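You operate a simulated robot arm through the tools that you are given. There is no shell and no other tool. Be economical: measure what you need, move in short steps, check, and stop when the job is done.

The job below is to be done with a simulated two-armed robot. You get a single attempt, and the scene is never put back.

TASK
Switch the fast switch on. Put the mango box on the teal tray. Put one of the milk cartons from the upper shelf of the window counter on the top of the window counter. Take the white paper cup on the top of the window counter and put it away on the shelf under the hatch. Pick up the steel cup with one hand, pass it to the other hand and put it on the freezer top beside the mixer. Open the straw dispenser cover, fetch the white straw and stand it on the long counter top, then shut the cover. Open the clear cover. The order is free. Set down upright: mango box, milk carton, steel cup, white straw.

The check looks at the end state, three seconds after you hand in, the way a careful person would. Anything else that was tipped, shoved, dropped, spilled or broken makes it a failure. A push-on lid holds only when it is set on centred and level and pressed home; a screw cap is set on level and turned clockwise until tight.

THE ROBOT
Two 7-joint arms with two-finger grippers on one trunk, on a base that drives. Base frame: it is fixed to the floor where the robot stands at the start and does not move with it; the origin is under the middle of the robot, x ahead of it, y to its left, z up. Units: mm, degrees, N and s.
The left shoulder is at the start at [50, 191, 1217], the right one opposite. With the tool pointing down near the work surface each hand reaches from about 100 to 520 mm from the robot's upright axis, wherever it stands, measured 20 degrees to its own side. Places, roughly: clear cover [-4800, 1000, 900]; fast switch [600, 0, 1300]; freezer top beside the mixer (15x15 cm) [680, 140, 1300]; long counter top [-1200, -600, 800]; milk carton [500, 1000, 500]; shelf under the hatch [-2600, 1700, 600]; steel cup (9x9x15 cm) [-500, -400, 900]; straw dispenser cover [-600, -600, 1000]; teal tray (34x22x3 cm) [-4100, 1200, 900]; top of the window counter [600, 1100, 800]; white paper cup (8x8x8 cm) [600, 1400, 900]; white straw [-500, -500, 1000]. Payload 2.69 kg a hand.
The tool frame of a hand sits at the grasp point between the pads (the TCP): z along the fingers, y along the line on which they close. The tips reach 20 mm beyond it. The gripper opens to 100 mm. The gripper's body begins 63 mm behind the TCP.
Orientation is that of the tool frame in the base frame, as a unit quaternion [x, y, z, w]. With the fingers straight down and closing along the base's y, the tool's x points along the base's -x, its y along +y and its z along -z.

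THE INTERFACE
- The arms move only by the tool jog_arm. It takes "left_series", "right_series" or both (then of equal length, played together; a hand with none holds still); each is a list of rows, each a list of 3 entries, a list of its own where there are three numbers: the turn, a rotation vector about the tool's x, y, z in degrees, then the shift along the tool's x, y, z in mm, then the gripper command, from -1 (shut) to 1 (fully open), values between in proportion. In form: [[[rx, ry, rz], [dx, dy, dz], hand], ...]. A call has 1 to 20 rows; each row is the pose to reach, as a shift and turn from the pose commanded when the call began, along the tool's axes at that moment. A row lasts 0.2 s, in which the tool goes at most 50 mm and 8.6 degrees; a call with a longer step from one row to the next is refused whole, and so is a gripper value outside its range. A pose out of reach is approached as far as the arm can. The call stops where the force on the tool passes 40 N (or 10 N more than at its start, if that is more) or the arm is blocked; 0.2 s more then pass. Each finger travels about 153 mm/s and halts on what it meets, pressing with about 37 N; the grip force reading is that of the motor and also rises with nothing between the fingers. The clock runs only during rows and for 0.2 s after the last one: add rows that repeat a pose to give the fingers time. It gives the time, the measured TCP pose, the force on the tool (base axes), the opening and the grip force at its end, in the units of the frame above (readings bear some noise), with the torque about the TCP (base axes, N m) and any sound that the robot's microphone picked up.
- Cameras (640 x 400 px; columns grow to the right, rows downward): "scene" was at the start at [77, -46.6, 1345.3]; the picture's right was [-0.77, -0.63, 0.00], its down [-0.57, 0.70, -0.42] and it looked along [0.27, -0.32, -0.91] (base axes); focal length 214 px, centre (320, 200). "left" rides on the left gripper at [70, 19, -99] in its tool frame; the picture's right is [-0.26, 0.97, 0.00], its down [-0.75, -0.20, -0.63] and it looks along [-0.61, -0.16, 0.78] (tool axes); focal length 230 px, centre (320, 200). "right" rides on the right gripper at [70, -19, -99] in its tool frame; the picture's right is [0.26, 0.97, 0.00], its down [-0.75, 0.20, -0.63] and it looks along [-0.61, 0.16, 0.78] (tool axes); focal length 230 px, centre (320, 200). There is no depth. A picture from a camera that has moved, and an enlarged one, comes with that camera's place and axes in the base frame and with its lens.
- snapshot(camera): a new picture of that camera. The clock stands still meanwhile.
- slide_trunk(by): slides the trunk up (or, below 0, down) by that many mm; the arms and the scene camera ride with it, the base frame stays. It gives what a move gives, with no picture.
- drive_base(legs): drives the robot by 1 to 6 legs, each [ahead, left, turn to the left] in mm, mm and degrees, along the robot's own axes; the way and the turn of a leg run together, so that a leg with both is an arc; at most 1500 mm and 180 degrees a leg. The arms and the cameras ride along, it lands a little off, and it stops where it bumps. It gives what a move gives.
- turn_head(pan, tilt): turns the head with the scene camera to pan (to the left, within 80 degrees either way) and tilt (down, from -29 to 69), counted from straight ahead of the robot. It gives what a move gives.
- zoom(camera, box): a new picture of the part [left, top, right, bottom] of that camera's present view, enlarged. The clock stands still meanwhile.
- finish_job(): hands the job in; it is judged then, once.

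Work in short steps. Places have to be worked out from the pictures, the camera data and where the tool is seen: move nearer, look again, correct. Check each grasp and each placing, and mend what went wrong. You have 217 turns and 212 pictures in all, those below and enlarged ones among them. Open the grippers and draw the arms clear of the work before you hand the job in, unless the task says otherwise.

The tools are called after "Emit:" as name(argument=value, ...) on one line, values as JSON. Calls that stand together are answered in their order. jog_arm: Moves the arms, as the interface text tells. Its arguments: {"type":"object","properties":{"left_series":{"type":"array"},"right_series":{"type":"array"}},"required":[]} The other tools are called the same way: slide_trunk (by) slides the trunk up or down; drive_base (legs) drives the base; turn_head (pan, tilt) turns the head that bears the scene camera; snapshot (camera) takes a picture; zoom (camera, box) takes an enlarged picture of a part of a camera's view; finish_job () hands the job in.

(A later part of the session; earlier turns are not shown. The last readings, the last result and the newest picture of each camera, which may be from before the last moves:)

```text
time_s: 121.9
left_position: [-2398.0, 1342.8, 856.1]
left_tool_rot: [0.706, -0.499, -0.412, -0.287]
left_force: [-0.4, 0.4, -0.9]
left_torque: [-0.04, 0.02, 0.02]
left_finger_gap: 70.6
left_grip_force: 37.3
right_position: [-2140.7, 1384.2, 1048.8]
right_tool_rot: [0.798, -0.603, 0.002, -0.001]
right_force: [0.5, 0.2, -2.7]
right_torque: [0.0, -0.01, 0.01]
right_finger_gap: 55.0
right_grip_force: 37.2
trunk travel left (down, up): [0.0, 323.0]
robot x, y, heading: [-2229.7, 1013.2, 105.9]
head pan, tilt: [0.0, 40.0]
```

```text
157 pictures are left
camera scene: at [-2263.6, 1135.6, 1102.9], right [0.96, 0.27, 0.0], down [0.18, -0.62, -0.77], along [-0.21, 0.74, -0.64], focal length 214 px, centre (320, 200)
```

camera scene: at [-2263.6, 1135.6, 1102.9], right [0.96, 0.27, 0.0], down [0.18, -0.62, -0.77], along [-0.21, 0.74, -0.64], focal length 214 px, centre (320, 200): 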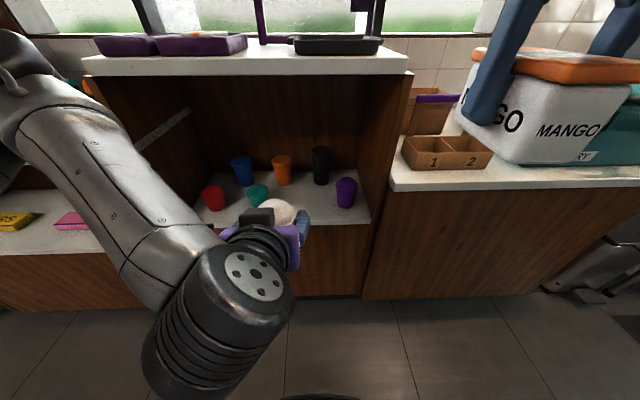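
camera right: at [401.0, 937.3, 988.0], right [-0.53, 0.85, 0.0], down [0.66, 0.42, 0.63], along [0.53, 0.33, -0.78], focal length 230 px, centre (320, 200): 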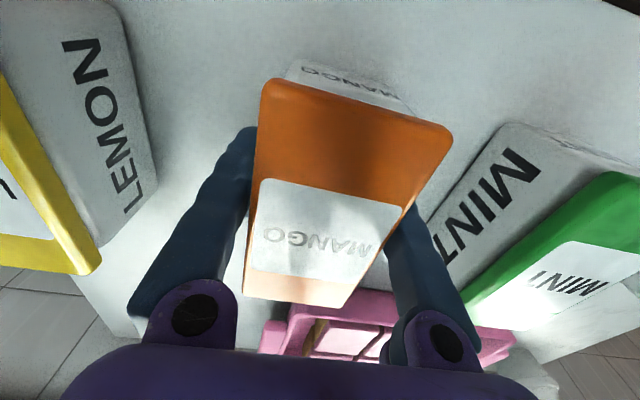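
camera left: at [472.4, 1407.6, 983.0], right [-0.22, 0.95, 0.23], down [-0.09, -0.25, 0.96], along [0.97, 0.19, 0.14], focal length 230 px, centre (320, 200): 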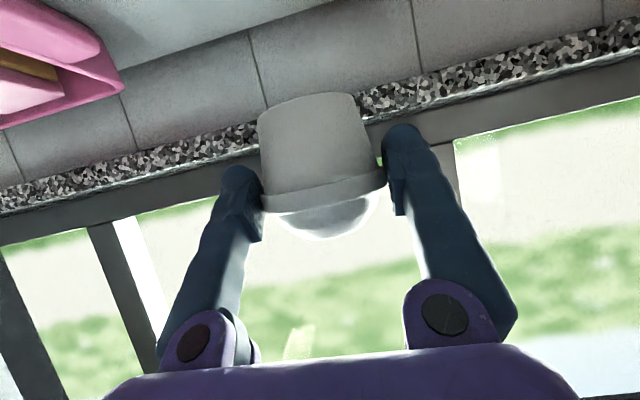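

Shelf z≈600, front edge ≈613 ahead of the axis, upper top underside ~980. I lower the cup to z≈670 in front of the shelf.

Emit:
jog_arm(left_series=[[[0, 0, 0], [20, 0, 27], -0.4], [[0, 0, 0], [40, 0, 54], -0.4], [[0, 0, 0], [60, 0, 81], -0.4], [[0, 0, 0], [80, 0, 108], -0.4], [[0, 0, 0], [100, 0, 135], -0.4], [[0, 0, 0], [120, 0, 161], -0.4], [[0, 0, 0], [120, 0, 161], -0.4]])

Emit:
snapshot(camera="scene")

```text
time_s: 123.5
left_position: [-2424.8, 1420.3, 670.7]
left_tool_rot: [0.705, -0.5, -0.412, -0.287]
left_force: [-0.7, -0.1, -1.3]
left_torque: [-0.05, -0.02, -0.04]
left_finger_gap: 70.4
left_grip_force: 36.9
right_position: [-2140.1, 1383.2, 1049.3]
right_tool_rot: [0.798, -0.603, 0.003, 0.0]
right_force: [-0.1, 0.1, -3.5]
right_torque: [-0.01, -0.04, 0.01]
right_finger_gap: 55.2
right_grip_force: 36.6
trunk travel left (down, up): [0.0, 323.0]
robot x, y, heading: [-2227.9, 1018.6, 105.8]
head pan, tilt: [0.0, 40.0]
```

```text
156 pictures are left
camera scene: at [-2263.6, 1135.7, 1102.8], right [0.96, 0.27, 0.0], down [0.18, -0.62, -0.77], along [-0.21, 0.74, -0.64], focal length 214 px, centre (320, 200)
```

scene: 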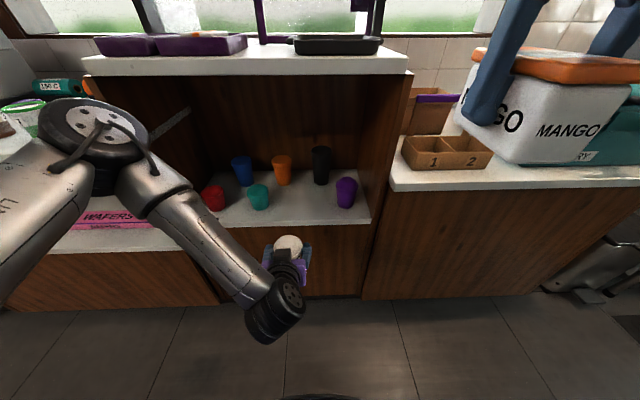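

Reached. I raise 20 mm for margin, drive ahead 120, and check with the hand camera.

Emit:
jog_arm(left_series=[[[0, 0, 0], [-17, 0, -10], -0.4], [[0, 0, 0], [-17, 0, -10], -0.4]])

Emit:
drive_base(legs=[[120, 0, 0]])

Emit:
snapshot(camera="left")

Emit:
snapshot(camera="scene")

```text
time_s: 124.1
left_position: [-2425.6, 1420.0, 690.6]
left_tool_rot: [0.706, -0.5, -0.412, -0.287]
left_force: [1.1, -0.2, -1.1]
left_torque: [0.0, 0.0, 0.03]
left_finger_gap: 70.3
left_grip_force: 36.3
right_position: [-2139.6, 1382.8, 1048.5]
right_tool_rot: [0.798, -0.602, 0.003, 0.001]
right_force: [0.1, 0.3, -2.8]
right_torque: [-0.03, 0.05, -0.03]
right_finger_gap: 54.9
right_grip_force: 36.9
trunk travel left (down, up): [0.0, 323.0]
robot x, y, heading: [-2226.1, 1012.8, 105.8]
head pan, tilt: [0.0, 40.0]
```

```text
time_s: 125.3
left_position: [-2460.6, 1534.2, 690.6]
left_tool_rot: [0.707, -0.499, -0.412, -0.286]
left_force: [0.5, -0.3, -1.3]
left_torque: [-0.02, -0.04, 0.0]
left_finger_gap: 70.6
left_grip_force: 36.8
right_position: [-2174.6, 1499.4, 1049.4]
right_tool_rot: [0.798, -0.602, 0.002, 0.0]
right_force: [-0.3, -0.4, -2.7]
right_torque: [-0.06, -0.01, -0.01]
right_finger_gap: 55.3
right_grip_force: 37.0
trunk travel left (down, up): [0.0, 323.0]
robot x, y, heading: [-2259.8, 1131.9, 106.0]
head pan, tilt: [0.0, 40.0]
```

```text
155 pictures are left
camera left: at [-2436.8, 1414.3, 679.5], right [-0.95, -0.21, 0.23], down [0.25, -0.09, 0.96], along [-0.18, 0.97, 0.14], focal length 230 px, centre (320, 200)
```

left: 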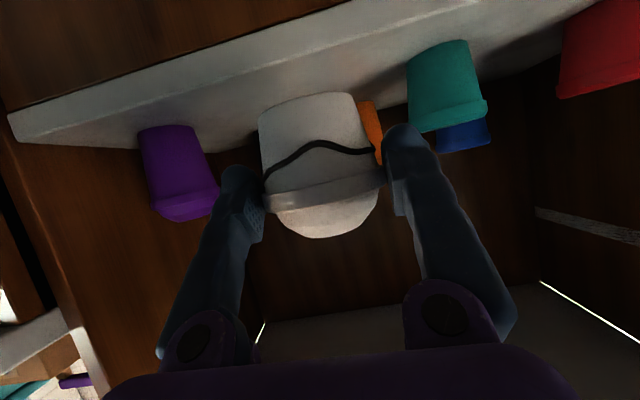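

```text
154 pictures are left
camera scene: at [-2296.9, 1251.0, 1102.7], right [0.96, 0.28, 0.0], down [0.18, -0.62, -0.77], along [-0.21, 0.74, -0.64], focal length 214 px, centre (320, 200)
```

scene: 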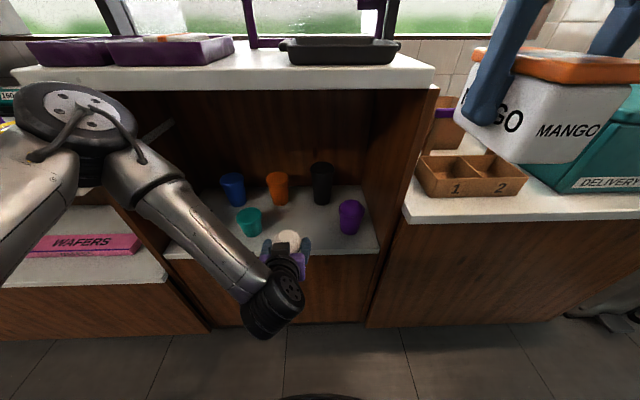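

Teal cup is ~214 left and purple ~85 right of the axis at the same depth; my cup goes midway. I extend 124 mm and shift right a little.

Emit:
jog_arm(left_series=[[[0, 0, 0], [-15, -6, 27], -0.4], [[0, 0, 0], [-31, -12, 54], -0.4], [[0, 0, 0], [-46, -18, 80], -0.4], [[0, 0, 0], [-62, -23, 107], -0.4], [[0, 0, 0], [-62, -23, 107], -0.4]])

Emit:
snapshot(camera="left")

Emit:
snapshot(camera="scene")

```text
time_s: 126.5
left_position: [-2479.5, 1659.8, 691.0]
left_tool_rot: [0.707, -0.498, -0.413, -0.286]
left_force: [0.8, -0.1, -2.0]
left_torque: [-0.02, -0.01, -0.01]
left_finger_gap: 70.5
left_grip_force: 36.7
right_position: [-2174.3, 1499.2, 1049.7]
right_tool_rot: [0.799, -0.602, 0.003, 0.0]
right_force: [-0.7, -0.5, -3.3]
right_torque: [-0.05, -0.03, -0.02]
right_finger_gap: 54.9
right_grip_force: 37.0
trunk travel left (down, up): [0.0, 323.0]
robot x, y, heading: [-2261.2, 1132.0, 106.3]
head pan, tilt: [0.0, 40.0]
```

```text
153 pictures are left
camera left: at [-2456.9, 1539.0, 680.2], right [-0.95, -0.21, 0.23], down [0.25, -0.1, 0.96], along [-0.18, 0.97, 0.14], focal length 230 px, centre (320, 200)
```

left: 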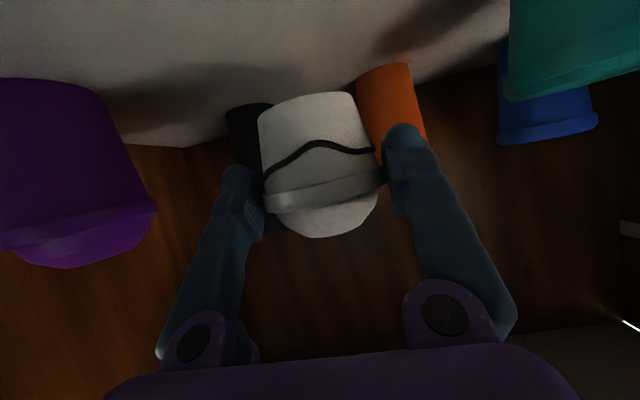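

```text
152 pictures are left
camera scene: at [-2296.9, 1250.7, 1102.8], right [0.96, 0.28, 0.0], down [0.18, -0.62, -0.77], along [-0.21, 0.74, -0.64], focal length 214 px, centre (320, 200)
```

scene: 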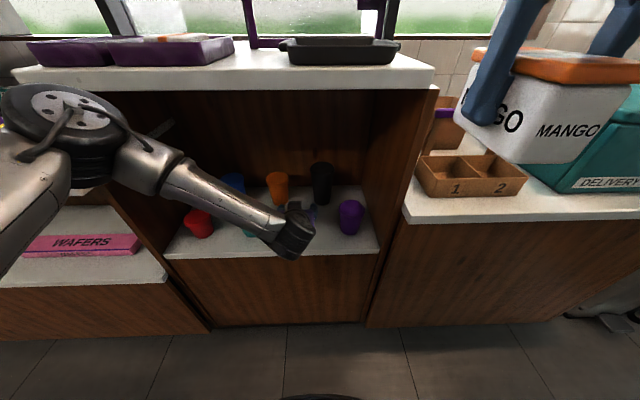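

Clear of the other cups. I lower in steps until contact.

Emit:
jog_arm(left_series=[[[0, 0, 0], [8.7, 0, 5], -0.4], [[0, 0, 0], [17.3, 0, 10], -0.4], [[0, 0, 0], [26, 0, 15], -0.4], [[0, 0, 0], [26, 0, 15], -0.4]])

Emit:
jog_arm(left_series=[[[0, 0, 0], [3.5, 0, 2], -0.4], [[0, 0, 0], [7, 0, 4], -0.4], [[0, 0, 0], [10.4, 0, 6], -0.4], [[0, 0, 0], [10.4, 0, 6], -0.4]])

Emit:
snapshot(camera="left")

```text
time_s: 127.5
left_position: [-2479.3, 1658.8, 659.9]
left_tool_rot: [0.707, -0.499, -0.412, -0.287]
left_force: [-0.1, -0.6, -2.7]
left_torque: [-0.02, -0.02, 0.0]
left_finger_gap: 70.4
left_grip_force: 37.1
right_position: [-2174.3, 1498.7, 1049.4]
right_tool_rot: [0.799, -0.601, 0.003, 0.0]
right_force: [0.1, 0.4, -2.4]
right_torque: [-0.01, 0.0, -0.04]
right_finger_gap: 54.8
right_grip_force: 36.7
trunk travel left (down, up): [0.0, 323.0]
robot x, y, heading: [-2260.9, 1134.5, 106.0]
head pan, tilt: [0.0, 40.0]
```

```text
time_s: 128.5
left_position: [-2479.8, 1657.7, 649.2]
left_tool_rot: [0.707, -0.499, -0.412, -0.286]
left_force: [0.3, 0.5, -1.2]
left_torque: [0.0, -0.03, 0.01]
left_finger_gap: 70.6
left_grip_force: 36.9
right_position: [-2174.5, 1499.6, 1049.8]
right_tool_rot: [0.798, -0.603, 0.003, 0.0]
right_force: [-1.0, -0.1, -3.4]
right_torque: [0.02, 0.01, 0.0]
right_finger_gap: 55.0
right_grip_force: 37.1
trunk travel left (down, up): [0.0, 323.0]
robot x, y, heading: [-2258.6, 1127.3, 106.2]
head pan, tilt: [0.0, 40.0]
```

```text
151 pictures are left
camera left: at [-2457.4, 1538.7, 638.3], right [-0.95, -0.21, 0.23], down [0.25, -0.1, 0.96], along [-0.18, 0.97, 0.14], focal length 230 px, centre (320, 200)
```

left: 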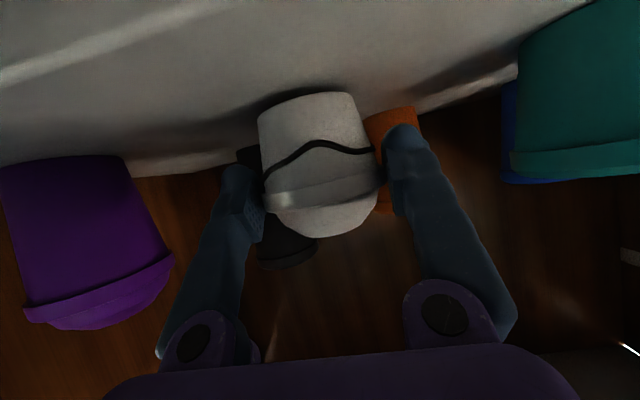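

Still above the shelf by some mm; I keep lowering slowly.

Emit:
jog_arm(left_series=[[[0, 0, 0], [2.6, 0, 1.5], -0.4], [[0, 0, 0], [5.2, 0, 3], -0.4], [[0, 0, 0], [7, 0, 4], -0.4], [[0, 0, 0], [7, 0, 4], -0.4]])

Emit:
jog_arm(left_series=[[[0, 0, 0], [1.7, 0, 1], -0.4], [[0, 0, 0], [3.5, 0, 2], -0.4], [[0, 0, 0], [5.2, 0, 3], -0.4], [[0, 0, 0], [5.2, 0, 3], -0.4]])

```text
time_s: 129.5
left_position: [-2479.0, 1658.6, 643.7]
left_tool_rot: [0.706, -0.498, -0.414, -0.288]
left_force: [-1.4, -3.7, 14.3]
left_torque: [-0.19, 0.42, 0.05]
left_finger_gap: 70.5
left_grip_force: 37.6
right_position: [-2173.9, 1497.7, 1049.8]
right_tool_rot: [0.799, -0.602, 0.002, -0.002]
right_force: [-0.4, 0.0, -2.5]
right_torque: [-0.03, 0.01, 0.0]
right_finger_gap: 55.0
right_grip_force: 36.7
trunk travel left (down, up): [0.0, 323.0]
robot x, y, heading: [-2260.0, 1130.9, 106.3]
head pan, tilt: [0.0, 40.0]
```

```text
time_s: 130.3
left_position: [-2479.2, 1662.7, 643.0]
left_tool_rot: [0.704, -0.496, -0.416, -0.293]
left_force: [0.9, 1.5, 11.9]
left_torque: [-0.06, 0.11, 0.01]
left_finger_gap: 70.7
left_grip_force: 36.7
right_position: [-2174.9, 1499.4, 1049.3]
right_tool_rot: [0.799, -0.602, 0.003, -0.001]
right_force: [0.3, 0.8, -3.5]
right_torque: [-0.02, -0.03, -0.02]
right_finger_gap: 55.2
right_grip_force: 36.7
trunk travel left (down, up): [0.0, 323.0]
robot x, y, heading: [-2264.7, 1129.3, 106.2]
head pan, tilt: [0.0, 40.0]
stopped in row 3 (left hand): the force on the tool passed its limit at 41 N (the readings are from after the stop); the commanded pose is now the measured one
```

Contact at 643 (shelf ≈ 601). I correct the tiny tilt and open.

Emit:
jog_arm(left_series=[[[0, 1, 0], [-1, 0, -0.5], -0.4], [[0, 1, 0], [-1, 0, -0.5], 0.5], [[0, 1, 0], [-1, 0, -0.5], 0.7], [[0, 1, 0], [-1, 0, -0.5], 1], [[0, 1, 0], [-1, 0, -0.5], 1]])

Emit:
snapshot(camera="left")

```text
time_s: 131.5
left_position: [-2480.0, 1659.8, 640.9]
left_tool_rot: [0.709, -0.499, -0.409, -0.286]
left_force: [-0.1, 0.5, 0.5]
left_torque: [-0.03, 0.04, -0.01]
left_finger_gap: 100.0
left_grip_force: 0.1
right_position: [-2175.1, 1498.4, 1049.7]
right_tool_rot: [0.799, -0.602, 0.003, -0.001]
right_force: [0.1, -1.1, -3.2]
right_torque: [-0.02, -0.01, 0.03]
right_finger_gap: 55.1
right_grip_force: 36.8
trunk travel left (down, up): [0.0, 323.0]
robot x, y, heading: [-2261.7, 1131.0, 106.3]
head pan, tilt: [0.0, 40.0]
```

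```text
150 pictures are left
camera left: at [-2457.2, 1540.5, 630.4], right [-0.95, -0.2, 0.23], down [0.25, -0.09, 0.96], along [-0.18, 0.97, 0.13], focal length 230 px, centre (320, 200)
```

left: 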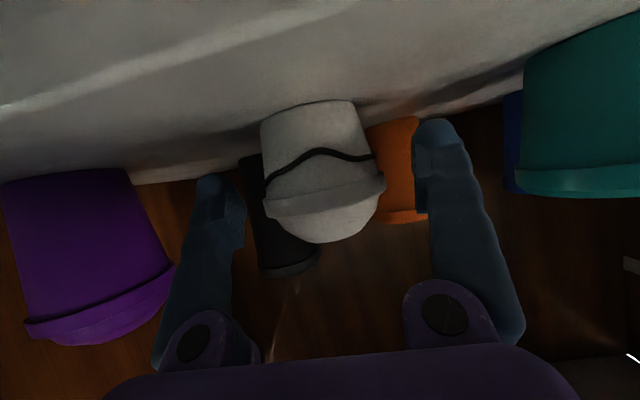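

Cup stands. I retreat straight back.

Emit:
jog_arm(left_series=[[[0, 0, 0], [14, 0, -26], 1], [[0, 0, 0], [29, 0, -54], 1], [[0, 0, 0], [44, 0, -82], 1], [[0, 0, 0], [60, 0, -112], 1], [[0, 0, 0], [76, 0, -142], 1], [[0, 0, 0], [92, 0, -172], 1], [[0, 0, 0], [92, 0, -172], 1]])

Emit:
drive_base(legs=[[-450, 0, 0]])

Emit:
slide_trunk(by=275)

Emit:
snapshot(camera="scene")

```text
time_s: 133.1
left_position: [-2415.1, 1478.9, 648.1]
left_tool_rot: [0.709, -0.496, -0.412, -0.287]
left_force: [0.1, 0.0, 0.5]
left_torque: [0.03, 0.0, 0.01]
left_finger_gap: 100.0
left_grip_force: 0.0
right_position: [-2174.2, 1498.1, 1050.3]
right_tool_rot: [0.799, -0.602, 0.003, -0.001]
right_force: [-0.1, 0.2, -3.0]
right_torque: [-0.04, 0.02, 0.01]
right_finger_gap: 54.9
right_grip_force: 36.6
trunk travel left (down, up): [0.0, 323.0]
robot x, y, heading: [-2261.5, 1130.7, 106.0]
head pan, tilt: [0.0, 40.0]
```

```text
time_s: 135.8
left_position: [-2292.8, 1050.5, 648.3]
left_tool_rot: [0.712, -0.492, -0.413, -0.283]
left_force: [0.5, 0.6, 0.4]
left_torque: [0.01, 0.02, 0.02]
left_finger_gap: 99.8
left_grip_force: 0.1
right_position: [-2052.2, 1072.4, 1049.6]
right_tool_rot: [0.802, -0.597, 0.003, 0.001]
right_force: [0.8, -0.2, -3.1]
right_torque: [0.02, 0.01, 0.0]
right_finger_gap: 55.1
right_grip_force: 37.1
trunk travel left (down, up): [0.0, 323.0]
robot x, y, heading: [-2135.6, 701.1, 106.7]
head pan, tilt: [0.0, 40.0]
```

```text
time_s: 138.6
left_position: [-2293.1, 1049.2, 922.4]
left_tool_rot: [0.712, -0.492, -0.413, -0.283]
left_force: [0.2, 0.8, 0.0]
left_torque: [-0.01, 0.02, 0.02]
left_finger_gap: 100.0
left_grip_force: 0.1
right_position: [-2052.2, 1073.1, 1324.3]
right_tool_rot: [0.801, -0.598, 0.003, 0.0]
right_force: [0.4, -0.6, -2.9]
right_torque: [-0.06, -0.02, -0.01]
right_finger_gap: 55.0
right_grip_force: 36.4
trunk travel left (down, up): [-275.0, 48.0]
robot x, y, heading: [-2137.0, 700.1, 106.5]
head pan, tilt: [0.0, 40.0]
```

```text
149 pictures are left
camera scene: at [-2172.4, 822.4, 1377.8], right [0.96, 0.29, 0.0], down [0.18, -0.62, -0.77], along [-0.22, 0.73, -0.64], focal length 214 px, centre (320, 200)
```

scene: 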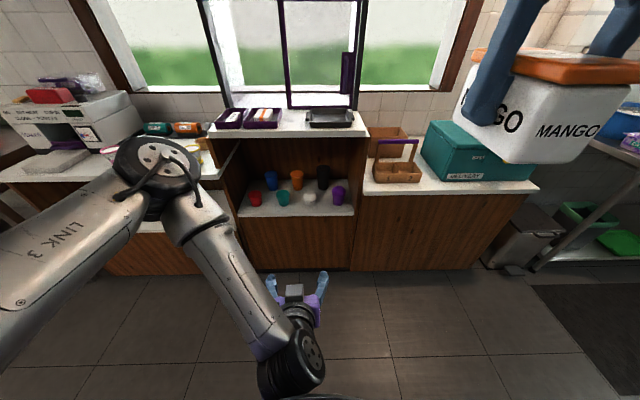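

White cup is placed well. I look left along the counters for the teal tray.

Emit:
turn_head(pan=60, tilt=20)

Emit:
snapshot(camera="scene")

```text
time_s: 139.9
left_position: [-2292.3, 1050.7, 922.6]
left_tool_rot: [0.712, -0.492, -0.413, -0.283]
left_force: [0.1, -1.2, 0.0]
left_torque: [-0.03, 0.04, 0.03]
left_finger_gap: 99.9
left_grip_force: 0.0
right_position: [-2052.5, 1072.2, 1324.2]
right_tool_rot: [0.802, -0.598, 0.002, -0.001]
right_force: [-0.7, 0.8, -4.2]
right_torque: [-0.03, -0.02, 0.01]
right_finger_gap: 55.0
right_grip_force: 37.2
trunk travel left (down, up): [-275.0, 48.0]
robot x, y, heading: [-2131.7, 703.6, 106.7]
head pan, tilt: [60.0, 20.0]
```

```text
148 pictures are left
camera scene: at [-2238.6, 762.4, 1409.2], right [0.23, 0.97, 0.0], down [0.33, -0.08, -0.94], along [-0.91, 0.22, -0.34], focal length 214 px, centre (320, 200)
```

scene: 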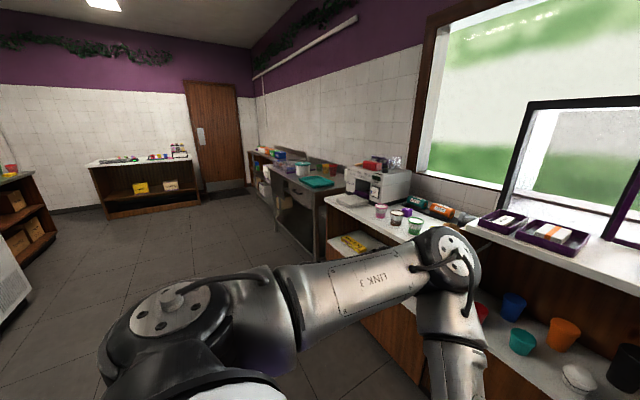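

The teal tray is on the steel table further along. I slide left 1400 mm along the counters.

Emit:
drive_base(legs=[[0, 1400, 0], [0, 200, 0]])

Emit:
turn_head(pan=15, tilt=25)

Emit:
snapshot(camera="scene")

```text
time_s: 154.3
left_position: [-3823.3, 573.6, 923.4]
left_tool_rot: [0.716, -0.486, -0.416, -0.28]
left_force: [0.0, 0.6, 0.5]
left_torque: [-0.04, 0.0, -0.02]
left_finger_gap: 100.1
left_grip_force: 0.0
right_position: [-3584.1, 599.1, 1324.2]
right_tool_rot: [0.807, -0.591, 0.003, 0.0]
right_force: [-0.7, -0.4, -2.9]
right_torque: [-0.03, 0.01, -0.02]
right_finger_gap: 55.1
right_grip_force: 37.7
trunk travel left (down, up): [-275.0, 48.0]
robot x, y, heading: [-3660.1, 227.8, 107.5]
head pan, tilt: [60.0, 20.0]
```

```text
time_s: 155.4
left_position: [-3823.1, 573.2, 923.4]
left_tool_rot: [0.716, -0.486, -0.416, -0.28]
left_force: [-0.7, 0.1, -0.9]
left_torque: [0.02, 0.0, -0.02]
left_finger_gap: 100.3
left_grip_force: 0.0
right_position: [-3584.0, 599.2, 1324.1]
right_tool_rot: [0.807, -0.591, 0.003, 0.0]
right_force: [0.6, 1.0, -3.4]
right_torque: [-0.02, -0.01, -0.01]
right_finger_gap: 55.2
right_grip_force: 36.9
trunk travel left (down, up): [-275.0, 48.0]
robot x, y, heading: [-3658.4, 228.0, 107.4]
head pan, tilt: [15.0, 25.0]
```

```text
147 pictures are left
camera scene: at [-3723.3, 344.1, 1401.1], right [0.84, 0.54, 0.0], down [0.23, -0.36, -0.91], along [-0.49, 0.76, -0.42], focal length 214 px, centre (320, 200)
```

scene: 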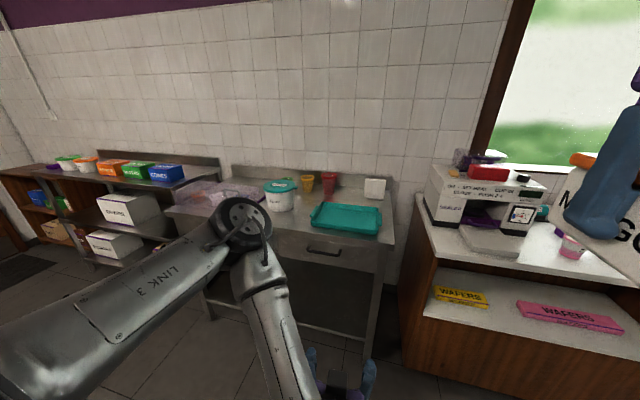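

Tray ≈ [-4111,1191] on the steel table. I raise the left hand well up, then drive left ~290 and ahead ~400 for a closer look.

Emit:
jog_arm(left_series=[[[0, 8, 0], [-42, 0, -25], 1], [[0, 16, 0], [-84, 0, -50], 1], [[0, 24, 0], [-126, 0, -75], 1], [[0, 32, 0], [-168, 0, -100], 1], [[0, 40, 0], [-210, 0, -125], 1], [[0, 48, 0], [-235, 0, -135], 1], [[0, 56, 0], [-235, 0, -135], 1], [[0, 60, 0], [-235, 0, -135], 1]])

Emit:
drive_base(legs=[[0, 293, 0], [380, 0, 0]])

Emit:
turn_head(pan=0, tilt=40)

Emit:
snapshot(camera="scene")

```text
time_s: 157.2
left_position: [-3821.7, 572.9, 1194.3]
left_tool_rot: [0.827, -0.563, -0.001, 0.002]
left_force: [0.0, 0.0, 0.6]
left_torque: [-0.01, -0.03, -0.01]
left_finger_gap: 99.8
left_grip_force: 0.0
right_position: [-3583.2, 599.6, 1323.7]
right_tool_rot: [0.806, -0.591, 0.002, 0.0]
right_force: [0.0, 0.5, -3.0]
right_torque: [0.0, -0.03, 0.01]
right_finger_gap: 55.0
right_grip_force: 36.7
trunk travel left (down, up): [-275.0, 48.0]
robot x, y, heading: [-3659.1, 227.3, 107.8]
head pan, tilt: [15.0, 25.0]
```

```text
time_s: 162.5
left_position: [-4232.6, 850.2, 1193.8]
left_tool_rot: [0.831, -0.556, -0.002, 0.001]
left_force: [-0.3, 0.3, 0.2]
left_torque: [0.0, 0.01, -0.03]
left_finger_gap: 99.9
left_grip_force: 0.0
right_position: [-3994.0, 878.2, 1323.8]
right_tool_rot: [0.81, -0.587, 0.003, -0.001]
right_force: [-0.4, 0.1, -2.4]
right_torque: [-0.02, 0.01, 0.0]
right_finger_gap: 55.0
right_grip_force: 37.3
trunk travel left (down, up): [-275.0, 48.0]
robot x, y, heading: [-4066.1, 506.4, 108.5]
head pan, tilt: [15.0, 25.0]
```

```text
time_s: 163.2
left_position: [-4232.0, 848.5, 1193.4]
left_tool_rot: [0.831, -0.557, -0.003, 0.0]
left_force: [1.3, -0.8, 0.5]
left_torque: [-0.01, 0.0, -0.01]
left_finger_gap: 100.2
left_grip_force: 0.0
right_position: [-3994.5, 877.5, 1324.6]
right_tool_rot: [0.81, -0.587, 0.002, -0.001]
right_force: [-0.1, 0.2, -2.8]
right_torque: [-0.01, -0.01, -0.07]
right_finger_gap: 54.8
right_grip_force: 36.4
trunk travel left (down, up): [-275.0, 48.0]
robot x, y, heading: [-4068.9, 506.0, 108.3]
head pan, tilt: [0.0, 40.0]
```

```text
146 pictures are left
camera scene: at [-4107.3, 624.6, 1377.9], right [0.95, 0.31, 0.0], down [0.2, -0.61, -0.77], along [-0.24, 0.73, -0.64], focal length 214 px, centre (320, 200)
```

scene: 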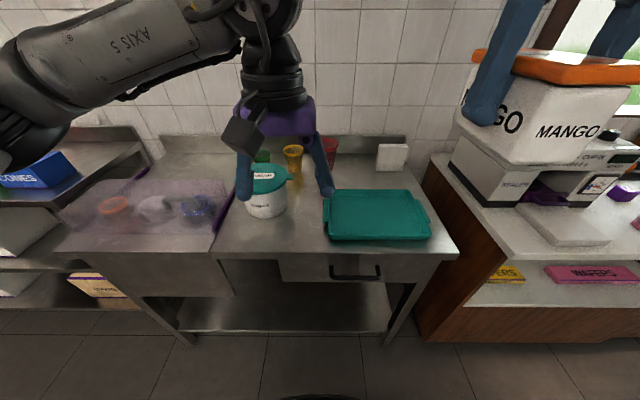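

Tray centre is ~618 ahead, 186 right. I drive ahead 130 and bring the mango over the tray.

Emit:
drive_base(legs=[[130, 0, 0]])

Emit:
jog_arm(right_series=[[[0, 0, 0], [-20, 0, 40], -1], [[0, 0, 0], [-40, 0, 80], -1], [[0, 0, 0], [-60, 0, 120], -1], [[0, 0, 0], [-80, 0, 160], -1], [[0, 0, 0], [-100, 0, 200], -1], [[0, 0, 0], [-125, 0, 240], -1], [[0, 0, 0], [-150, 0, 280], -1], [[0, 0, 0], [-150, 0, 300], -1], [[0, 0, 0], [-150, 0, 300], -1]])

Emit:
snapshot(camera="scene")

Emit:
snapshot(camera="right")

```text
time_s: 164.5
left_position: [-4274.3, 971.6, 1193.7]
left_tool_rot: [0.831, -0.556, -0.001, 0.001]
left_force: [0.0, 0.0, 0.3]
left_torque: [0.01, -0.03, -0.01]
left_finger_gap: 99.9
left_grip_force: 0.0
right_position: [-4034.5, 1001.1, 1324.0]
right_tool_rot: [0.811, -0.586, 0.003, -0.001]
right_force: [0.2, 0.0, -2.9]
right_torque: [-0.03, 0.02, -0.03]
right_finger_gap: 55.1
right_grip_force: 37.5
trunk travel left (down, up): [-275.0, 48.0]
robot x, y, heading: [-4106.4, 629.6, 108.3]
head pan, tilt: [0.0, 40.0]
```

```text
time_s: 166.5
left_position: [-4273.8, 971.2, 1194.5]
left_tool_rot: [0.831, -0.556, -0.002, 0.001]
left_force: [0.5, 0.3, 0.0]
left_torque: [0.01, -0.01, 0.02]
left_finger_gap: 100.1
left_grip_force: 0.1
right_position: [-4079.6, 1142.1, 1023.6]
right_tool_rot: [0.81, -0.586, 0.002, -0.001]
right_force: [0.1, 0.0, -2.9]
right_torque: [-0.01, -0.01, -0.03]
right_finger_gap: 55.0
right_grip_force: 36.6
trunk travel left (down, up): [-275.0, 48.0]
robot x, y, heading: [-4108.1, 628.2, 108.6]
head pan, tilt: [0.0, 40.0]
```

```text
145 pictures are left
camera scene: at [-4148.2, 747.3, 1377.8], right [0.95, 0.31, 0.0], down [0.2, -0.61, -0.77], along [-0.24, 0.73, -0.64], focal length 214 px, centre (320, 200)
```

scene: 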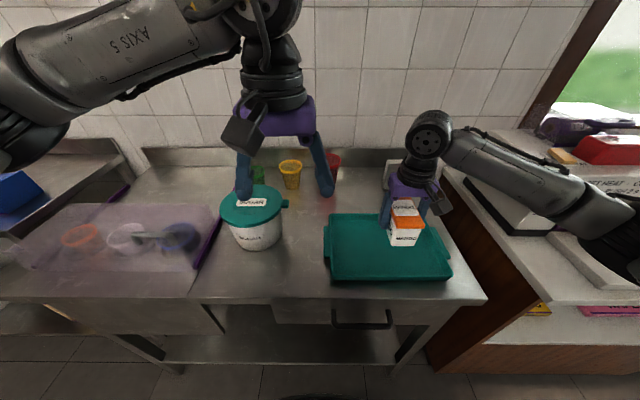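

```text
144 pictures are left
camera right: at [-4040.8, 1081.4, 1122.0], right [-0.84, -0.55, 0.0], down [-0.43, 0.65, 0.63], along [-0.34, 0.53, -0.78], focal length 230 px, centre (320, 200)
```

right: 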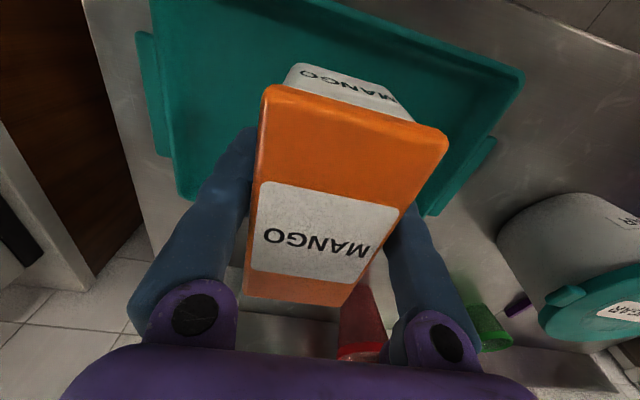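

Mango is over the tray; I nudge 20 ahead, 8 left and lower to just above.

Emit:
jog_arm(right_series=[[[0, 0, 0], [-10, 4, 20], -1], [[0, 0, 0], [-20, 8, 40], -1], [[0, 0, 0], [-20, 8, 60], -1], [[0, 0, 0], [-20, 8, 70], -1], [[0, 0, 0], [-20, 8, 70], -1]])

Emit:
snapshot(camera="right")

```text
time_s: 167.7
left_position: [-4272.7, 970.9, 1193.2]
left_tool_rot: [0.831, -0.556, -0.002, 0.001]
left_force: [-0.6, 0.8, 0.7]
left_torque: [0.03, 0.0, -0.01]
left_finger_gap: 100.0
left_grip_force: 0.1
right_position: [-4093.9, 1158.0, 953.1]
right_tool_rot: [0.811, -0.586, 0.003, 0.0]
right_force: [0.3, -0.4, -2.5]
right_torque: [0.0, -0.01, -0.02]
right_finger_gap: 55.0
right_grip_force: 37.3
trunk travel left (down, up): [-275.0, 48.0]
robot x, y, heading: [-4105.7, 623.7, 108.4]
head pan, tilt: [0.0, 40.0]
```

```text
143 pictures are left
camera right: at [-4055.3, 1097.8, 1052.0], right [-0.84, -0.55, 0.0], down [-0.43, 0.65, 0.63], along [-0.34, 0.53, -0.78], focal length 230 px, centre (320, 200)
```

right: 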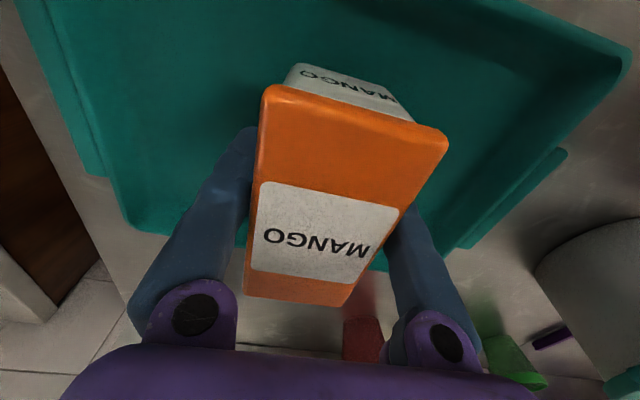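

Box clear of the rim by ~45 mm. I lower slowly to contact.

Emit:
jog_arm(right_series=[[[0, 0, 0], [0, 0, 5], -1], [[0, 0, 0], [0, 0, 10], -1], [[0, 0, 0], [0, 0, 14], -1], [[0, 0, 0], [0, 0, 14], -1]])

Emit:
jog_arm(right_series=[[[0, 0, 0], [0, 0, 3], -1], [[0, 0, 0], [0, 0, 6], -1], [[0, 0, 0], [0, 0, 9], -1], [[0, 0, 0], [0, 0, 9], -1]])

```text
time_s: 168.7
left_position: [-4273.2, 971.2, 1193.6]
left_tool_rot: [0.831, -0.556, -0.003, 0.0]
left_force: [0.2, 0.6, -1.0]
left_torque: [0.0, 0.01, -0.03]
left_finger_gap: 100.0
left_grip_force: 0.1
right_position: [-4093.1, 1157.9, 941.5]
right_tool_rot: [0.81, -0.586, 0.002, -0.001]
right_force: [0.1, 0.0, -2.8]
right_torque: [-0.01, -0.02, 0.02]
right_finger_gap: 54.9
right_grip_force: 37.6
trunk travel left (down, up): [-275.0, 48.0]
robot x, y, heading: [-4107.3, 630.2, 108.2]
head pan, tilt: [0.0, 40.0]
```

```text
time_s: 169.7
left_position: [-4274.3, 971.2, 1194.1]
left_tool_rot: [0.831, -0.556, -0.003, 0.0]
left_force: [0.6, -1.1, 0.1]
left_torque: [0.0, -0.02, 0.0]
left_finger_gap: 100.3
left_grip_force: 0.1
right_position: [-4093.5, 1158.3, 932.4]
right_tool_rot: [0.811, -0.585, 0.003, 0.0]
right_force: [0.2, 0.2, -3.3]
right_torque: [0.0, -0.05, -0.04]
right_finger_gap: 55.1
right_grip_force: 37.7
trunk travel left (down, up): [-275.0, 48.0]
robot x, y, heading: [-4104.9, 627.3, 108.3]
head pan, tilt: [0.0, 40.0]
```

Still no contact; further down slowly.

Emit:
jog_arm(right_series=[[[0, 0, 0], [0, 0, 3], -1], [[0, 0, 0], [0, 0, 6], -1], [[0, 0, 0], [0, 0, 9], -1], [[0, 0, 0], [0, 0, 9], -1]])

Emit:
jog_arm(right_series=[[[0, 0, 0], [0, 0, 2], -1], [[0, 0, 0], [0, 0, 4], -1], [[0, 0, 0], [0, 0, 6], -1], [[0, 0, 0], [0, 0, 6], -1]])

```text
time_s: 170.7
left_position: [-4273.4, 969.6, 1194.2]
left_tool_rot: [0.831, -0.557, -0.003, -0.001]
left_force: [0.4, -0.1, -0.3]
left_torque: [0.02, 0.02, -0.01]
left_finger_gap: 100.0
left_grip_force: 0.1
right_position: [-4094.5, 1158.4, 924.7]
right_tool_rot: [0.81, -0.587, -0.001, -0.001]
right_force: [1.7, 2.3, 21.8]
right_torque: [-0.57, 0.01, 0.05]
right_finger_gap: 55.1
right_grip_force: 36.6
trunk travel left (down, up): [-275.0, 48.0]
robot x, y, heading: [-4100.8, 625.3, 108.1]
head pan, tilt: [0.0, 40.0]
```

```text
time_s: 171.7
left_position: [-4272.9, 969.4, 1195.5]
left_tool_rot: [0.831, -0.557, -0.002, -0.001]
left_force: [-0.1, 0.3, -0.3]
left_torque: [-0.03, 0.02, -0.01]
left_finger_gap: 99.9
left_grip_force: 0.0
right_position: [-4094.5, 1158.2, 920.4]
right_tool_rot: [0.81, -0.587, -0.001, -0.003]
right_force: [6.0, 3.4, 36.1]
right_torque: [0.17, 0.01, 0.06]
right_finger_gap: 55.0
right_grip_force: 37.2
trunk travel left (down, up): [-275.0, 48.0]
robot x, y, heading: [-4109.8, 629.6, 108.5]
head pan, tilt: [0.0, 40.0]
```

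Seated on the tray. I ease up 3 mm, open, and lift away.

Emit:
jog_arm(right_series=[[[0, 0, 0], [0, 0, -3], -1], [[0, 0, 0], [0, 0, -3], 0.4], [[0, 0, 0], [0, 0, -3], 1], [[0, 0, 0], [0, 0, -3], 1], [[0, 0, 0], [0, 0, -40], 1], [[0, 0, 0], [0, 0, -85], 1], [[0, 0, 0], [0, 0, -130], 1], [[0, 0, 0], [40, 0, -170], 1], [[0, 0, 0], [80, 0, -200], 1], [[0, 0, 0], [120, 0, -230], 1], [[0, 0, 0], [140, 0, -230], 1]])

Emit:
drive_base(legs=[[-130, 400, 0]])

Emit:
snapshot(camera="scene")

```text
refused: row 8 steps farther than a row can; nothing moved
```

```text
time_s: 175.8
left_position: [-4610.7, 720.9, 1195.8]
left_tool_rot: [0.83, -0.558, -0.003, 0.0]
left_force: [0.3, -0.2, -0.6]
left_torque: [0.0, -0.01, -0.02]
left_finger_gap: 100.2
left_grip_force: 0.0
right_position: [-4431.6, 907.7, 917.5]
right_tool_rot: [0.809, -0.587, 0.001, -0.001]
right_force: [18.5, 3.1, 26.3]
right_torque: [0.47, -0.1, -1.14]
right_finger_gap: 56.1
right_grip_force: 37.5
trunk travel left (down, up): [-275.0, 48.0]
robot x, y, heading: [-4445.7, 379.9, 108.1]
head pan, tilt: [0.0, 40.0]
```

```text
142 pictures are left
camera scene: at [-4486.3, 495.5, 1378.2], right [0.95, 0.31, 0.0], down [0.2, -0.61, -0.77], along [-0.24, 0.73, -0.64], focal length 214 px, centre (320, 200)
```

scene: 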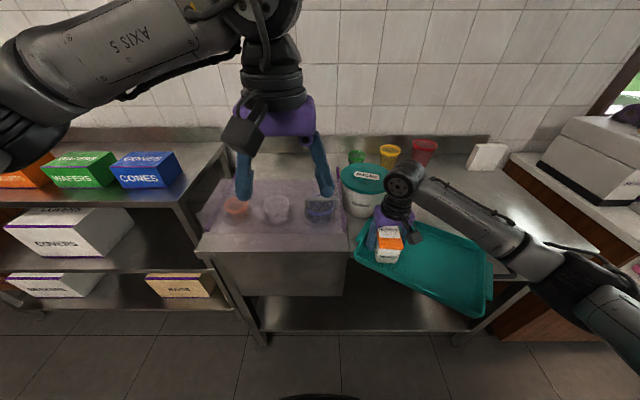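

The jog was refused while the drive still ran, so the tray got dragged along. I must put it back; I'll look closely first.

Emit:
zoom(camera="scene", box=[320, 130, 540, 330])

Emit:
snapshot(camera="right")

```text
2.00 times, centred on (430, 230) of scene
camera zoom: at [-4486.3, 495.5, 1378.2], right [0.95, 0.31, 0.0], down [0.2, -0.61, -0.77], along [-0.24, 0.73, -0.64], focal length 429 px, centre (100, 140)
```

zoom: 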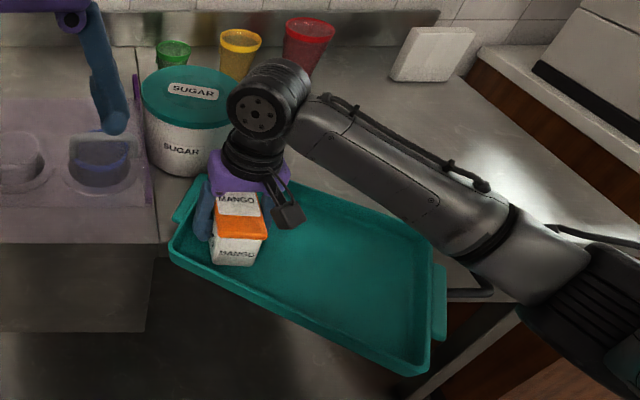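

```text
140 pictures are left
camera right: at [-4393.0, 847.1, 1016.3], right [-0.84, -0.54, 0.0], down [-0.42, 0.65, 0.63], along [-0.34, 0.53, -0.78], focal length 230 px, centre (320, 200)
```

right: 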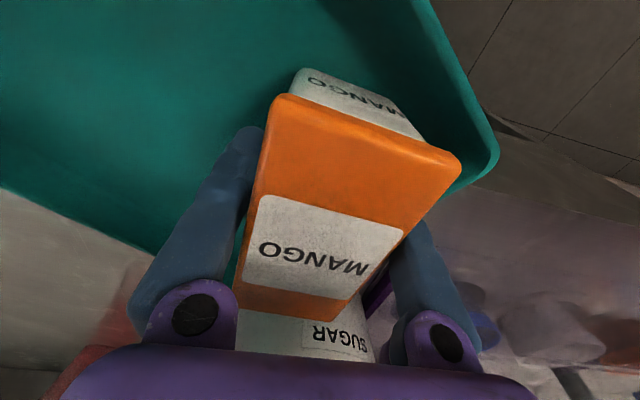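

Analysis: the tray's middle overhangs the edge and only the pressed box pins it. The box's far corner bears on the tray's back wall, so moving ahead-right should push it back onto the table, away from the tub. I drive a small diagonal step and look.

Emit:
drive_base(legs=[[30, -35, 0]])

Emit:
snapshot(camera="scene")

```text
time_s: 176.8
left_position: [-4588.7, 760.7, 1194.0]
left_tool_rot: [0.83, -0.558, -0.003, 0.0]
left_force: [-0.5, -0.6, 0.5]
left_torque: [-0.04, 0.03, 0.03]
left_finger_gap: 100.2
left_grip_force: 0.1
right_position: [-4408.5, 948.8, 917.9]
right_tool_rot: [0.809, -0.588, 0.001, -0.001]
right_force: [0.9, 4.0, 14.8]
right_torque: [-0.11, 0.43, -0.28]
right_finger_gap: 56.0
right_grip_force: 36.5
trunk travel left (down, up): [-275.0, 48.0]
robot x, y, heading: [-4424.1, 416.9, 107.9]
head pan, tilt: [0.0, 40.0]
```

```text
139 pictures are left
camera scene: at [-4464.3, 536.4, 1378.0], right [0.95, 0.31, 0.0], down [0.2, -0.61, -0.77], along [-0.24, 0.73, -0.64], focal length 214 px, centre (320, 200)
```

scene: 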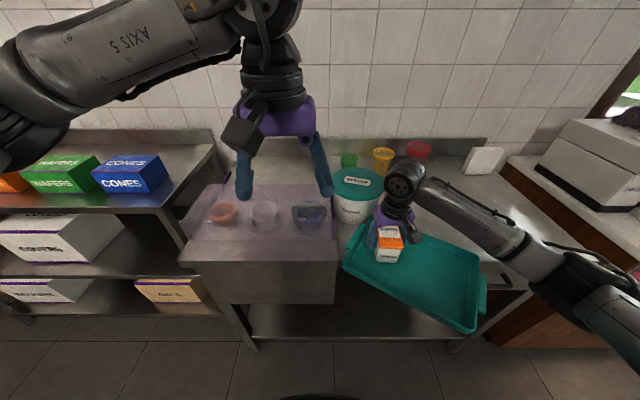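

The tray hardly followed and its back-left corner is near the tub. Better: use the closed left hand to push the tray's front wall, turning it counter-clockwise about the pinned box. I bring the left hand over, still high.

Emit:
jog_arm(left_series=[[[0, 0, 0], [20, -40, 0], -1], [[0, 0, 0], [40, -80, 0], -1], [[0, 0, 0], [60, -120, 0], -1], [[0, 0, 0], [75, -160, 0], -1], [[0, 0, 0], [88, -200, 0], -1], [[0, 0, 0], [95, -240, 0], -1], [[0, 0, 0], [95, -240, 0], -1]])

Emit:
snapshot(camera="scene")

```text
time_s: 178.4
left_position: [-4331.9, 765.2, 1191.1]
left_tool_rot: [0.83, -0.558, -0.002, 0.0]
left_force: [0.2, 0.1, 1.1]
left_torque: [0.02, 0.04, 0.0]
left_finger_gap: 0.0
left_grip_force: 29.8
right_position: [-4408.6, 948.2, 917.8]
right_tool_rot: [0.808, -0.589, 0.001, -0.003]
right_force: [1.6, -0.3, 6.6]
right_torque: [-0.06, 0.25, -0.08]
right_finger_gap: 55.7
right_grip_force: 37.4
trunk travel left (down, up): [-275.0, 48.0]
robot x, y, heading: [-4423.8, 421.2, 108.1]
head pan, tilt: [0.0, 40.0]
```

```text
138 pictures are left
camera scene: at [-4464.9, 536.4, 1378.0], right [0.95, 0.31, 0.0], down [0.2, -0.61, -0.77], along [-0.24, 0.73, -0.64], focal length 214 px, centre (320, 200)
```

scene: 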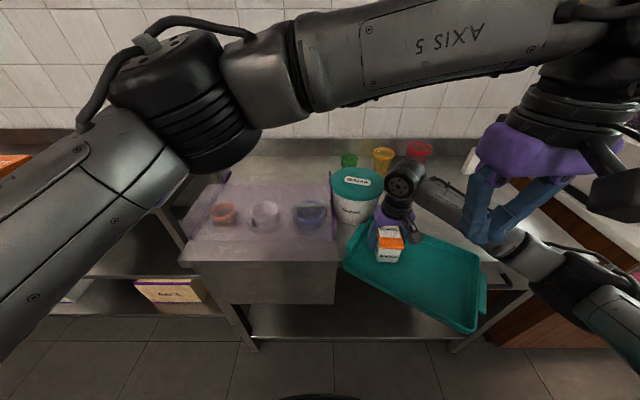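

The pin force has dropped to 7 N, so I first press the box down a bit more.

Emit:
jog_arm(right_series=[[[0, 0, 0], [0, 0, 2], -1], [[0, 0, 0], [0, 0, 4], -1], [[0, 0, 0], [0, 0, 4], -1]])

```text
time_s: 179.2
left_position: [-4330.6, 762.1, 1193.0]
left_tool_rot: [0.829, -0.559, -0.003, -0.001]
left_force: [-0.1, 0.0, 0.2]
left_torque: [-0.02, -0.01, 0.02]
left_finger_gap: 0.0
left_grip_force: 29.6
right_position: [-4409.6, 948.6, 917.1]
right_tool_rot: [0.809, -0.588, -0.003, -0.003]
right_force: [4.6, 1.9, 33.5]
right_torque: [-0.31, -0.1, -0.44]
right_finger_gap: 55.5
right_grip_force: 37.0
trunk travel left (down, up): [-275.0, 48.0]
robot x, y, heading: [-4424.8, 417.9, 108.0]
head pan, tilt: [0.0, 40.0]
```

Pinned with 33 N. Now the left hand descends in front of the tray's front wall to z≈945.

Emit:
jog_arm(left_series=[[[0, 0, 0], [10, 0, 45], -1], [[0, 0, 0], [20, 0, 90], -1], [[0, 0, 0], [20, 0, 135], -1], [[0, 0, 0], [20, 0, 180], -1], [[0, 0, 0], [20, 0, 220], -1], [[0, 0, 0], [20, 0, 248], -1], [[0, 0, 0], [20, 0, 248], -1]])

Emit:
snapshot(camera="scene")

Emit:
snapshot(camera="left")

```text
time_s: 180.8
left_position: [-4326.7, 743.8, 945.7]
left_tool_rot: [0.83, -0.557, -0.003, -0.001]
left_force: [1.0, -0.1, -0.6]
left_torque: [0.03, 0.03, 0.04]
left_finger_gap: 0.0
left_grip_force: 29.5
right_position: [-4410.3, 948.2, 917.4]
right_tool_rot: [0.808, -0.589, -0.002, -0.002]
right_force: [3.3, 1.6, 35.2]
right_torque: [0.14, 0.06, -0.47]
right_finger_gap: 55.5
right_grip_force: 37.6
trunk travel left (down, up): [-275.0, 48.0]
robot x, y, heading: [-4423.5, 416.3, 108.2]
head pan, tilt: [0.0, 40.0]
```

```text
137 pictures are left
camera scene: at [-4464.5, 534.1, 1378.3], right [0.95, 0.31, 0.0], down [0.2, -0.61, -0.77], along [-0.24, 0.73, -0.64], focal length 214 px, centre (320, 200)
```

scene: 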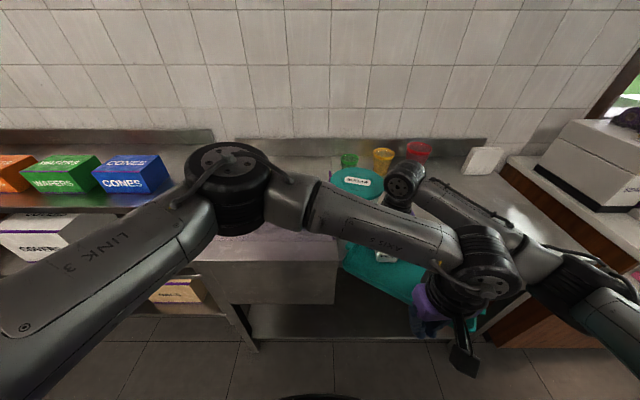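

```text
136 pictures are left
camera left: at [-4317.5, 671.2, 1044.5], right [-0.99, -0.13, 0.0], down [-0.1, 0.77, 0.63], along [-0.08, 0.63, -0.77], focal length 230 px, centre (320, 200)
```

left: 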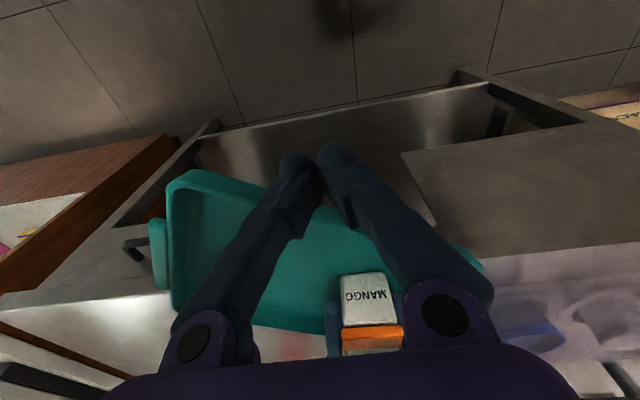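

Good view: the fist is in front of the wall (wall ~44 mm ahead). I lower to z≈912 and push 60 mm along the wall's normal.

Emit:
jog_arm(left_series=[[[0, 0, 0], [0, 0, 17], -1], [[0, 0, 0], [0, 0, 33], -1], [[0, 0, 0], [-12, -9, 33], -1], [[0, 0, 0], [-24, -17, 33], -1], [[0, 0, 0], [-33, -23, 33], -1], [[0, 0, 0], [-41, -29, 33], -1], [[0, 0, 0], [-49, -35, 33], -1], [[0, 0, 0], [-49, -35, 33], -1]])

Emit:
snapshot(camera="left")

```text
time_s: 182.6
left_position: [-4325.1, 792.8, 912.8]
left_tool_rot: [0.829, -0.56, -0.001, 0.0]
left_force: [6.7, -23.1, -0.3]
left_torque: [-0.08, 0.0, -0.43]
left_finger_gap: 0.0
left_grip_force: 29.5
left hand out of reach, approached as far as the arm can: row 4, 5, 6, 7, 8
right_position: [-4407.9, 947.9, 916.4]
right_tool_rot: [0.808, -0.589, -0.002, -0.004]
right_force: [1.5, 7.7, 25.4]
right_torque: [0.26, 0.23, -0.19]
right_finger_gap: 55.1
right_grip_force: 36.7
trunk travel left (down, up): [-275.0, 48.0]
robot x, y, heading: [-4426.6, 414.8, 108.1]
head pan, tilt: [0.0, 40.0]
```

```text
135 pictures are left
camera left: at [-4317.7, 721.4, 1012.0], right [-0.99, -0.12, 0.0], down [-0.09, 0.77, 0.63], along [-0.08, 0.63, -0.78], focal length 230 px, centre (320, 200)
```

left: 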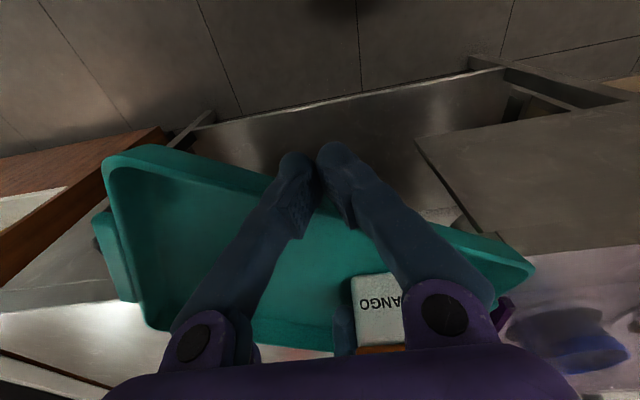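

Contact made and it is turning. I keep pushing ahead 35 mm.

Emit:
jog_arm(left_series=[[[0, 0, 0], [-8, 0, 0], -1], [[0, 0, 0], [-16, 0, 0], -1], [[0, 0, 0], [-24, 0, 0], -1], [[0, 0, 0], [-35, 0, 0], -1], [[0, 0, 0], [-35, 0, 0], -1]])

Emit:
snapshot(camera="left")

Emit:
snapshot(camera="scene")

```text
time_s: 183.6
left_position: [-4337.5, 821.7, 911.5]
left_tool_rot: [0.827, -0.563, 0.0, 0.003]
left_force: [-1.0, -7.2, 4.9]
left_torque: [0.05, -0.04, -0.08]
left_finger_gap: 0.0
left_grip_force: 29.1
right_position: [-4409.5, 951.6, 918.0]
right_tool_rot: [0.81, -0.587, -0.002, -0.002]
right_force: [0.3, 0.9, 9.1]
right_torque: [-0.38, -0.26, 0.03]
right_finger_gap: 55.4
right_grip_force: 36.4
trunk travel left (down, up): [-275.0, 48.0]
robot x, y, heading: [-4422.7, 415.9, 108.2]
head pan, tilt: [0.0, 40.0]
stopped in row 5 (left hand): the force on the tool passed its limit at 47 N (the readings are from after the stop); the commanded pose is now the measured one
```

```text
134 pictures are left
camera left: at [-4329.8, 750.3, 1011.0], right [-0.99, -0.12, 0.0], down [-0.09, 0.77, 0.63], along [-0.07, 0.62, -0.78], focal length 230 px, centre (320, 200)
```

left: 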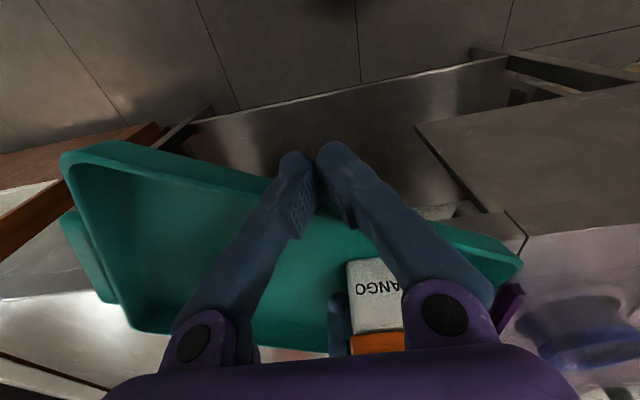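

```text
133 pictures are left
camera scene: at [-4465.3, 535.2, 1377.7], right [0.95, 0.31, 0.0], down [0.2, -0.61, -0.77], along [-0.24, 0.73, -0.64], focal length 214 px, centre (320, 200)
```

scene: 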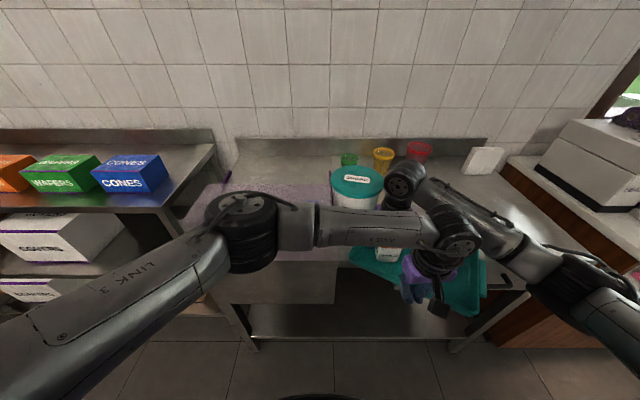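

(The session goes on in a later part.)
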